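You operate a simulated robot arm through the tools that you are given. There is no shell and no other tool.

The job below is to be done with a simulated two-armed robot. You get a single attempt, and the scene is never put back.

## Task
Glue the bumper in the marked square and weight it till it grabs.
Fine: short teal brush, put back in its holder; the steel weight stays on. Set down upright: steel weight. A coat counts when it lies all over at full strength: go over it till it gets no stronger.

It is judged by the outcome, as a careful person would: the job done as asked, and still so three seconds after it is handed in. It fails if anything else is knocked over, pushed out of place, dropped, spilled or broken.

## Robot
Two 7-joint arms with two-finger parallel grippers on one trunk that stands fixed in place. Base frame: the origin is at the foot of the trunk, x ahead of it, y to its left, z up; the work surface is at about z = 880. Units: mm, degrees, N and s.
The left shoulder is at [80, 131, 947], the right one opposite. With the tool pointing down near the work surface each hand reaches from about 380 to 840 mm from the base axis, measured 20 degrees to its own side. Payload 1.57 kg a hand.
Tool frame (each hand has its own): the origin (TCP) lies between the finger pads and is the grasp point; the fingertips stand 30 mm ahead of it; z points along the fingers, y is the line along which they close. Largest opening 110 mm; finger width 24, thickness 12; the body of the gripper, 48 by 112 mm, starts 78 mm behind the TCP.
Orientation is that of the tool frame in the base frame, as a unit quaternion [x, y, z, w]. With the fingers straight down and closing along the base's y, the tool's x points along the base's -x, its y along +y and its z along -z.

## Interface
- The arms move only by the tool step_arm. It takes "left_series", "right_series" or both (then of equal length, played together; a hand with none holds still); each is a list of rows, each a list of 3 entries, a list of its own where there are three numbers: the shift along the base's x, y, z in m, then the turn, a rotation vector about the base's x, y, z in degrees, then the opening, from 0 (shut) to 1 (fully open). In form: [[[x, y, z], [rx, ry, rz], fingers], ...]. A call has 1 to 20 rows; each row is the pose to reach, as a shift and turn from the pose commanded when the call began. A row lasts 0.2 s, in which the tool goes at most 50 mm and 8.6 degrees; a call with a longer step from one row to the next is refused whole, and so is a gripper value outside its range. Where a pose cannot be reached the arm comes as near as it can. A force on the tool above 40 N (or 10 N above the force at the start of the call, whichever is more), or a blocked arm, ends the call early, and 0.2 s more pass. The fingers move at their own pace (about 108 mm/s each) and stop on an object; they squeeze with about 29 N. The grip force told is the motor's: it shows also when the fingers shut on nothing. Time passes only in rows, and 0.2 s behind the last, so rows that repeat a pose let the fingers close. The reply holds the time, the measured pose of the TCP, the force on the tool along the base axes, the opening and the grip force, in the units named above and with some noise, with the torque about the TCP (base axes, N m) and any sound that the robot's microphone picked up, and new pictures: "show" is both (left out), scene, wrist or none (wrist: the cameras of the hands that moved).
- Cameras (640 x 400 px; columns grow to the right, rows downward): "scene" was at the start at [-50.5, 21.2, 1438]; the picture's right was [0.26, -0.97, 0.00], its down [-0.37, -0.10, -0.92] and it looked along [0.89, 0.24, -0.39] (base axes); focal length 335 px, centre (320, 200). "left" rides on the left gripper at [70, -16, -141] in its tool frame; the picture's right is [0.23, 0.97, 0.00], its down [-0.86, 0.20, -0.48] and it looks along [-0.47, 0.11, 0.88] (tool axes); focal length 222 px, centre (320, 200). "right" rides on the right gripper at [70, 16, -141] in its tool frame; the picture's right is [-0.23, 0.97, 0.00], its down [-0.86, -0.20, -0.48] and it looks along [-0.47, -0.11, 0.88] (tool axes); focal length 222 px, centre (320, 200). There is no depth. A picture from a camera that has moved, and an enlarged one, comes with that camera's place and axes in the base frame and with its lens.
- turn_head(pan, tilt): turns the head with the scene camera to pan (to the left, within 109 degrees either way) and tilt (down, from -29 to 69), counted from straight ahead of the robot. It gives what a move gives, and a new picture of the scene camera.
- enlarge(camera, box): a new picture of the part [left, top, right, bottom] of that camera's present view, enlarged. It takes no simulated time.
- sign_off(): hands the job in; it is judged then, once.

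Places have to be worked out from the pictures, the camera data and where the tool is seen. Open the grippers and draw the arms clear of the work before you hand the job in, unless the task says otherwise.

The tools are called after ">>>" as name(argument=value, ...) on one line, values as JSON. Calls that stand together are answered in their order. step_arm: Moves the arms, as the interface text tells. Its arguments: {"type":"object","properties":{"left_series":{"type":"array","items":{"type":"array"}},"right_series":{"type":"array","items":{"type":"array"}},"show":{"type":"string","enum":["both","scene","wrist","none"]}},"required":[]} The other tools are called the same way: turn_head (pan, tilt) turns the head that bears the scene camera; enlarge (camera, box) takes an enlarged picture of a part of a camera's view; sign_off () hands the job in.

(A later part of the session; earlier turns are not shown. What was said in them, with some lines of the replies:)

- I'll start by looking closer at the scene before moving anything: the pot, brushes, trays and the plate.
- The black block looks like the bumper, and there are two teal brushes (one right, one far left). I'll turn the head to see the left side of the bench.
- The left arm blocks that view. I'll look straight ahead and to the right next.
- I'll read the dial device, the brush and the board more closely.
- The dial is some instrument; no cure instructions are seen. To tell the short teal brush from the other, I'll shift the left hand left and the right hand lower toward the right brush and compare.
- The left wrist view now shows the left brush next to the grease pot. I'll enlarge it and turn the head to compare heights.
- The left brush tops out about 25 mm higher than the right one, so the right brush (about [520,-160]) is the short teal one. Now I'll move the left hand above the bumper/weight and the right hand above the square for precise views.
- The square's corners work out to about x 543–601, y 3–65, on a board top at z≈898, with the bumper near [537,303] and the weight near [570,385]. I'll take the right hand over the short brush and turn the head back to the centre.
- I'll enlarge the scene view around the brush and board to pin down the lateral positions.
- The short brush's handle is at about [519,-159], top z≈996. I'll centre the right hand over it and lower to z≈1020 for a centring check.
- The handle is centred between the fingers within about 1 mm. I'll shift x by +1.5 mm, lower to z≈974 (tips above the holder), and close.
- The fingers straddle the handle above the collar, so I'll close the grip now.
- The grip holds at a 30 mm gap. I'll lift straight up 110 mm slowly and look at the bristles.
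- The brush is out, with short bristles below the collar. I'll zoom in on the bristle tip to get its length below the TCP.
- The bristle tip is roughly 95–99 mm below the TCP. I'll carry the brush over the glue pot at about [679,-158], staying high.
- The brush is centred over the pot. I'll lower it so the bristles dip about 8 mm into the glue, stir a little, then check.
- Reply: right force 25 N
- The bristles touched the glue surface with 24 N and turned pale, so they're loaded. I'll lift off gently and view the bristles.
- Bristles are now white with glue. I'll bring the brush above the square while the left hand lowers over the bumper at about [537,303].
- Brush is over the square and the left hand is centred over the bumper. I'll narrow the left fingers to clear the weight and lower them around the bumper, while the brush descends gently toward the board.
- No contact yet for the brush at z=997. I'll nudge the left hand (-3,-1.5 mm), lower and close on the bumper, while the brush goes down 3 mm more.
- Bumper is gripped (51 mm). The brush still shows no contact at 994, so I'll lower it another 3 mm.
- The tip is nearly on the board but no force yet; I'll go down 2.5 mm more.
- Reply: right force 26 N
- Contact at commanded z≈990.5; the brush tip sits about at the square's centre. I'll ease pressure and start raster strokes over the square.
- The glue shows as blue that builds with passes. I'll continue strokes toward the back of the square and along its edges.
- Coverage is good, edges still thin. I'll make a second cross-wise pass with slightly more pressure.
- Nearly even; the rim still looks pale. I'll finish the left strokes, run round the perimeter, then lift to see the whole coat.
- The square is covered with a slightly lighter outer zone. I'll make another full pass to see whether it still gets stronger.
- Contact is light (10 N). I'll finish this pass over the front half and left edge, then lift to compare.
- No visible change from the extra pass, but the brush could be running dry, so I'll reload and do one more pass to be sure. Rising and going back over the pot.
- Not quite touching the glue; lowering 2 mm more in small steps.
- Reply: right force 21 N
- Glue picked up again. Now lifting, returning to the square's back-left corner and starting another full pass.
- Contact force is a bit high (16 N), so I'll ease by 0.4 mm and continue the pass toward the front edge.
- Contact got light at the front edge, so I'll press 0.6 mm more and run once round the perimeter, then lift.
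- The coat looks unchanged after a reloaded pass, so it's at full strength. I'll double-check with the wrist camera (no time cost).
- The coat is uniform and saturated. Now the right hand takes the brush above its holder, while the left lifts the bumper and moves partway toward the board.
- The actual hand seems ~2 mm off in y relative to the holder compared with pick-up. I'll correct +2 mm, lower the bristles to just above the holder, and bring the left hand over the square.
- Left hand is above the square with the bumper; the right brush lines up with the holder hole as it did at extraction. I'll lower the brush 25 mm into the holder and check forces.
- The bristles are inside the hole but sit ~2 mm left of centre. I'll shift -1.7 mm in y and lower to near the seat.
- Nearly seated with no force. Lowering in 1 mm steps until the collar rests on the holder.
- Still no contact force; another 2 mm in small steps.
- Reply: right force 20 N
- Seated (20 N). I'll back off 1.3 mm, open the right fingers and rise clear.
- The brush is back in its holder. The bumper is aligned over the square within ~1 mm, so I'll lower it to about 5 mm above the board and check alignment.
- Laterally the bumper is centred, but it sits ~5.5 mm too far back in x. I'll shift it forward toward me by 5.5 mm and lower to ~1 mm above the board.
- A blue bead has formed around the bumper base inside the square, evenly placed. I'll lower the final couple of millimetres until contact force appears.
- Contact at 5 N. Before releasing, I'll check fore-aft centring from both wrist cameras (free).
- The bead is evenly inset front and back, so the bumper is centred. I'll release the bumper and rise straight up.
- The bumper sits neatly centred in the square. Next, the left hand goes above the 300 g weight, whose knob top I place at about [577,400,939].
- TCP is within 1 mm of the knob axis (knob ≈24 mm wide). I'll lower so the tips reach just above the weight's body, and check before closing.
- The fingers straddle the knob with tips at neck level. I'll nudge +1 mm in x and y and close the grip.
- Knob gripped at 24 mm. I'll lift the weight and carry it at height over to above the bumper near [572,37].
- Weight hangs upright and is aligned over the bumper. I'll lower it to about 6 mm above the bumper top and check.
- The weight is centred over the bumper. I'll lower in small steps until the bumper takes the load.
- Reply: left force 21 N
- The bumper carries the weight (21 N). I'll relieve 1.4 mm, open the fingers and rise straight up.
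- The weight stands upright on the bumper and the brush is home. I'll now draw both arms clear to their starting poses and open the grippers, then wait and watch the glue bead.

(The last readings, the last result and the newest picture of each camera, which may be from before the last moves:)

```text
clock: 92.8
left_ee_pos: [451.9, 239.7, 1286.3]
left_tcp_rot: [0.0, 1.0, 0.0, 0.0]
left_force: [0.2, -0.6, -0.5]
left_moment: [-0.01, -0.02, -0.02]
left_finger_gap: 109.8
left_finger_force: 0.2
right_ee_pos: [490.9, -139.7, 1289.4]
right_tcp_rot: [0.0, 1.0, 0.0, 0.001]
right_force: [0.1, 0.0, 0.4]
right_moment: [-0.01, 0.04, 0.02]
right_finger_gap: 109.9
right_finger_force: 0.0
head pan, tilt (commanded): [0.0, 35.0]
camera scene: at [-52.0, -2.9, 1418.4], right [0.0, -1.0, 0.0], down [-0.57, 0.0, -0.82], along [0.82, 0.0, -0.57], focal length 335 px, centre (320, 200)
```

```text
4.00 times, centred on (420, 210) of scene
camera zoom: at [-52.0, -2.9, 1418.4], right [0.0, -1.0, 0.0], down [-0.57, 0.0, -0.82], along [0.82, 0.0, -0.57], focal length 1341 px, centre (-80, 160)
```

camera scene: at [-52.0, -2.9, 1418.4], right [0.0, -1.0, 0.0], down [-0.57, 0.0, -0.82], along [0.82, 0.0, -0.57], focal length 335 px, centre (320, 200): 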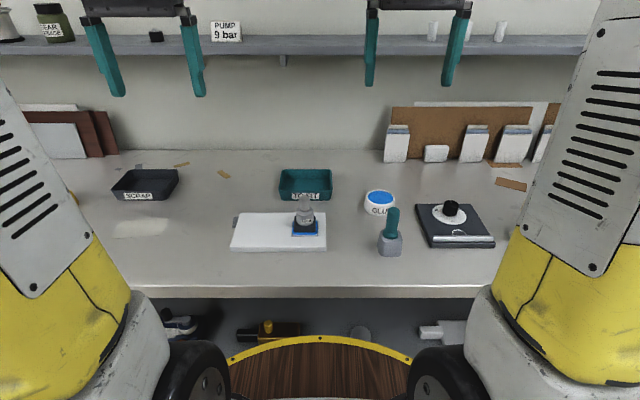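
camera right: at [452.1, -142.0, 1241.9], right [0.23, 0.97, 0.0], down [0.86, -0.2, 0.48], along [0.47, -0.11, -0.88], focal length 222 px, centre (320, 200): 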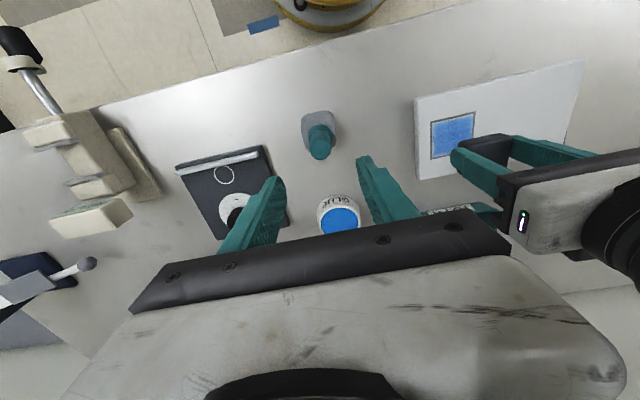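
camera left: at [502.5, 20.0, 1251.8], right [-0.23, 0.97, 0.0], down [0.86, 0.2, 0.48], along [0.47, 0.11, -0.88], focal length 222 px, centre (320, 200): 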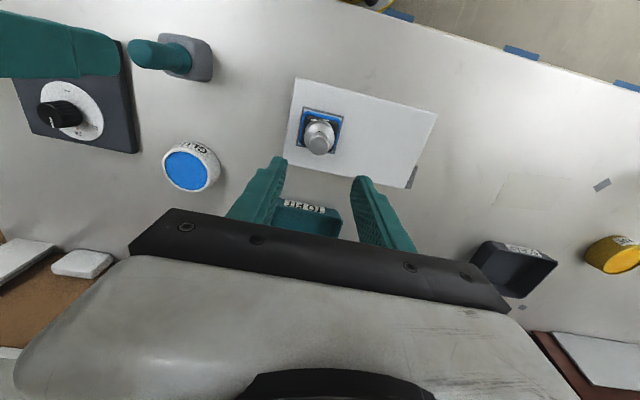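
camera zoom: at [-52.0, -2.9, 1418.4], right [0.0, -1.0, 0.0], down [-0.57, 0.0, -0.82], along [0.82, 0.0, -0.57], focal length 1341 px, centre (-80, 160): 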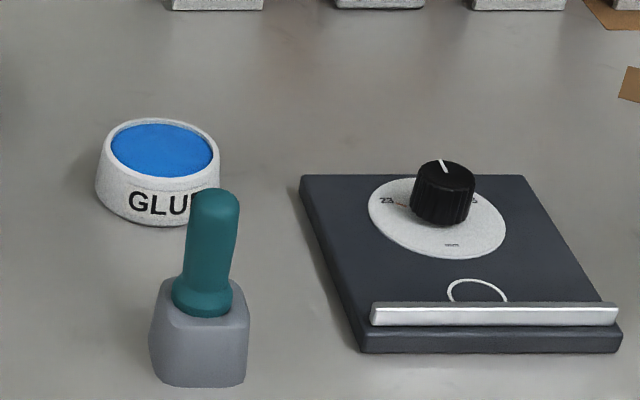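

Arms are clear. I'll wait 4 s and watch for a change in the glue bead.

>>> step_arm(left_series=[[[0, 0, 0], [0, 0, 0], 1], [[0, 0, 0], [0, 0, 0], 1], [[0, 0, 0], [0, 0, 0], 1], [[0, 0, 0], [0, 0, 0], 1], [[0, 0, 0], [0, 0, 0], 1], [[0, 0, 0], [0, 0, 0], 1], [[0, 0, 0], [0, 0, 0], 1], [[0, 0, 0], [0, 0, 0], 1], [[0, 0, 0], [0, 0, 0], 1], [[0, 0, 0], [0, 0, 0], 1], [[0, 0, 0], [0, 0, 0], 1], [[0, 0, 0], [0, 0, 0], 1], [[0, 0, 0], [0, 0, 0], 1], [[0, 0, 0], [0, 0, 0], 1], [[0, 0, 0], [0, 0, 0], 1], [[0, 0, 0], [0, 0, 0], 1], [[0, 0, 0], [0, 0, 0], 1], [[0, 0, 0], [0, 0, 0], 1], [[0, 0, 0], [0, 0, 0], 1], [[0, 0, 0], [0, 0, 0], 1]], show="none")

>>> enlarge(camera="scene", box=[280, 180, 340, 250])

>>> turn_head(pan=-30, tilt=30)

```text
clock: 97.0
left_ee_pos: [452.2, 239.1, 1286.8]
left_tcp_rot: [0.0, 1.0, 0.0, -0.001]
left_force: [-0.2, -0.5, 0.0]
left_moment: [0.03, 0.0, 0.03]
left_finger_gap: 110.2
left_finger_force: 0.0
right_ee_pos: [490.9, -138.5, 1290.3]
right_tcp_rot: [0.001, 1.0, 0.001, 0.001]
right_force: [-1.0, -0.7, -0.2]
right_moment: [-0.03, 0.01, 0.05]
right_finger_gap: 109.9
right_finger_force: 0.1
head pan, tilt (commanded): [0.0, 35.0]
```

```text
5.71 times, centred on (310, 215) of scene
camera zoom: at [-51.9, -2.9, 1418.4], right [0.0, -1.0, 0.0], down [-0.57, 0.0, -0.82], along [0.82, 0.0, -0.57], focal length 1916 px, centre (377, 114)
```

zoom: 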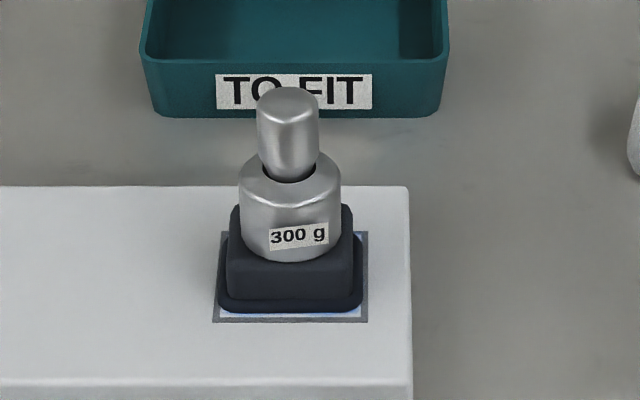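

```text
clock: 97.9
left_ee_pos: [451.9, 238.6, 1286.4]
left_tcp_rot: [0.0, 1.0, 0.0, 0.001]
left_force: [0.0, 0.2, 0.1]
left_moment: [0.02, 0.0, -0.01]
left_finger_gap: 109.8
left_finger_force: 0.0
right_ee_pos: [491.2, -138.5, 1291.5]
right_tcp_rot: [-0.001, 1.0, 0.0, 0.001]
right_force: [-0.3, 0.5, -0.4]
right_moment: [0.0, 0.02, 0.03]
right_finger_gap: 109.9
right_finger_force: 0.0
head pan, tilt (commanded): [-30.0, 30.0]
camera scene: at [-61.6, -48.0, 1426.2], right [-0.5, -0.87, 0.0], down [-0.43, 0.25, -0.87], along [0.75, -0.43, -0.5], focal length 335 px, centre (320, 200)
```

scene: 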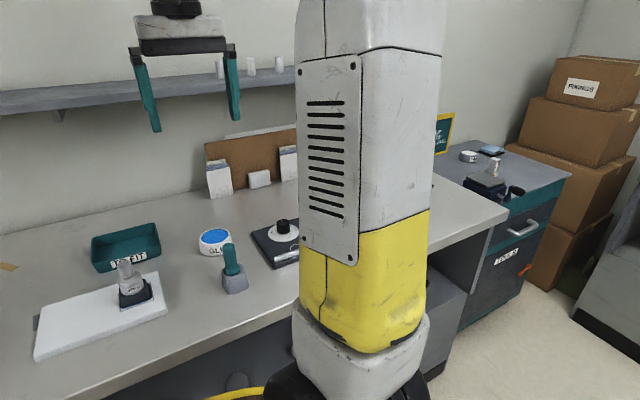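

The bead has turned from bright blue to dark, a sign that the glue has grabbed. I'll turn back and wait a little longer to make sure nothing more changes.

>>> turn_head(pan=0, tilt=35)

>>> step_arm(left_series=[[[0, 0, 0], [0, 0, 0], 1], [[0, 0, 0], [0, 0, 0], 1], [[0, 0, 0], [0, 0, 0], 1], [[0, 0, 0], [0, 0, 0], 1], [[0, 0, 0], [0, 0, 0], 1], [[0, 0, 0], [0, 0, 0], 1], [[0, 0, 0], [0, 0, 0], 1], [[0, 0, 0], [0, 0, 0], 1], [[0, 0, 0], [0, 0, 0], 1], [[0, 0, 0], [0, 0, 0], 1], [[0, 0, 0], [0, 0, 0], 1], [[0, 0, 0], [0, 0, 0], 1], [[0, 0, 0], [0, 0, 0], 1], [[0, 0, 0], [0, 0, 0], 1], [[0, 0, 0], [0, 0, 0], 1], [[0, 0, 0], [0, 0, 0], 1], [[0, 0, 0], [0, 0, 0], 1], [[0, 0, 0], [0, 0, 0], 1], [[0, 0, 0], [0, 0, 0], 1], [[0, 0, 0], [0, 0, 0], 1]], show="scene")

>>> enlarge(camera="scene", box=[280, 180, 340, 250])

>>> enlarge(camera="scene", box=[340, 160, 500, 260])

```text
clock: 98.9
left_ee_pos: [452.3, 239.0, 1285.7]
left_tcp_rot: [0.0, 1.0, -0.001, 0.0]
left_force: [-1.0, 0.0, -0.2]
left_moment: [0.04, -0.02, 0.02]
left_finger_gap: 110.0
left_finger_force: 0.1
right_ee_pos: [490.9, -139.0, 1290.2]
right_tcp_rot: [0.0, 1.0, 0.0, 0.0]
right_force: [0.0, 0.2, 0.4]
right_moment: [0.03, -0.01, -0.02]
right_finger_gap: 110.0
right_finger_force: 0.1
head pan, tilt (commanded): [0.0, 35.0]
camera scene: at [-51.9, -3.0, 1418.4], right [0.0, -1.0, 0.0], down [-0.57, 0.0, -0.82], along [0.82, 0.0, -0.57], focal length 335 px, centre (320, 200)
```

scene: 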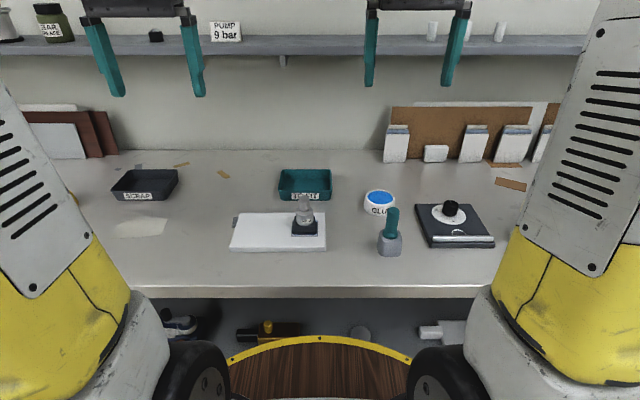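

```text
clock: 103.1
left_ee_pos: [452.0, 240.1, 1286.5]
left_tcp_rot: [0.0, 1.0, 0.0, -0.001]
left_force: [-0.3, 0.7, 0.1]
left_moment: [0.05, 0.01, 0.04]
left_finger_gap: 110.2
left_finger_force: 0.0
right_ee_pos: [491.3, -138.9, 1290.0]
right_tcp_rot: [0.0, 1.0, 0.001, 0.0]
right_force: [-0.8, -0.1, -0.1]
right_moment: [0.02, -0.01, 0.01]
right_finger_gap: 110.1
right_finger_force: 0.1
head pan, tilt (commanded): [0.0, 35.0]
camera scene: at [-51.9, -2.9, 1418.4], right [0.0, -1.0, 0.0], down [-0.57, 0.0, -0.82], along [0.82, 0.0, -0.57], focal length 335 px, centre (320, 200)
```

scene: 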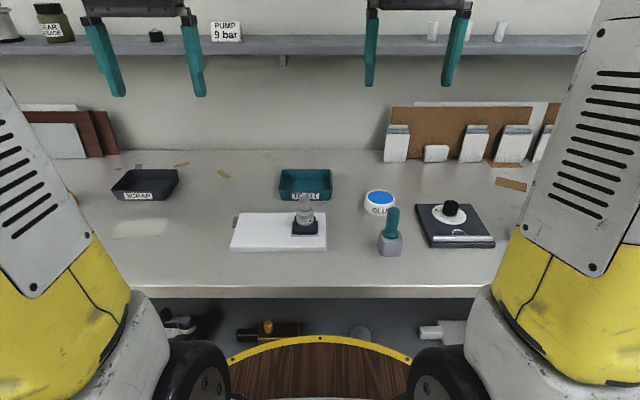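

```text
5.71 times, centred on (310, 215) of scene
camera zoom: at [-51.9, -2.9, 1418.4], right [0.0, -1.0, 0.0], down [-0.57, 0.0, -0.82], along [0.82, 0.0, -0.57], focal length 1916 px, centre (377, 114)
```

zoom: 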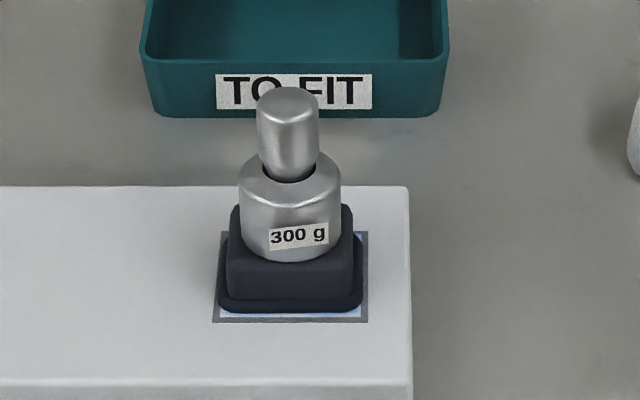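

```text
4.00 times, centred on (420, 210) of scene
camera zoom: at [-51.9, -2.9, 1418.4], right [0.0, -1.0, 0.0], down [-0.57, 0.0, -0.82], along [0.82, 0.0, -0.57], focal length 1341 px, centre (-80, 160)
```

zoom: 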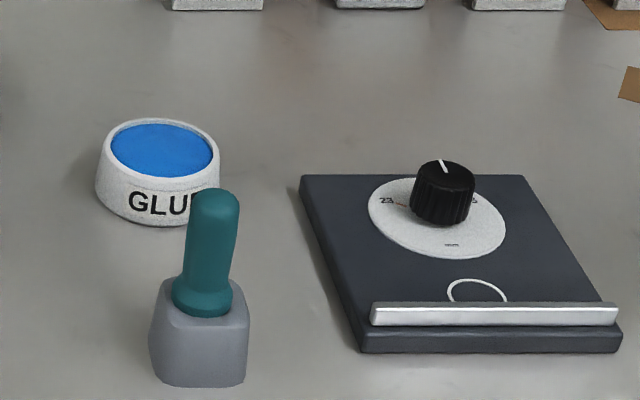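

The bead is dark and unchanged over the last 5 s, so the joint has set. The bumper is centred with the 300 g weight upright on it, the short brush is back in its holder, and both grippers are open and clear, so I'm handing in.

>>> sign_off()

```text
The job is handed in.
```

The bumper is glued in the marked square with the 300 g steel weight standing upright on top, and I've handed the job in.

- **Coat:** I brushed glue over the whole square with the short teal brush. I then reloaded it for another full pass, and the colour got no stronger.
- **Bumper:** It sits centred and straight inside the mark. The bead of glue around it turned from bright blue to dark within about 4 s of my starting to wait and stayed that way. I took that as the glue having grabbed.
- **Brush:** It is back in its holder, pressed down until it was seated. It may lean very slightly differently than before.
- **Everything else:** In the last views nothing else looked knocked over or out of place. Both grippers are open and the arms are back at their starting poses.
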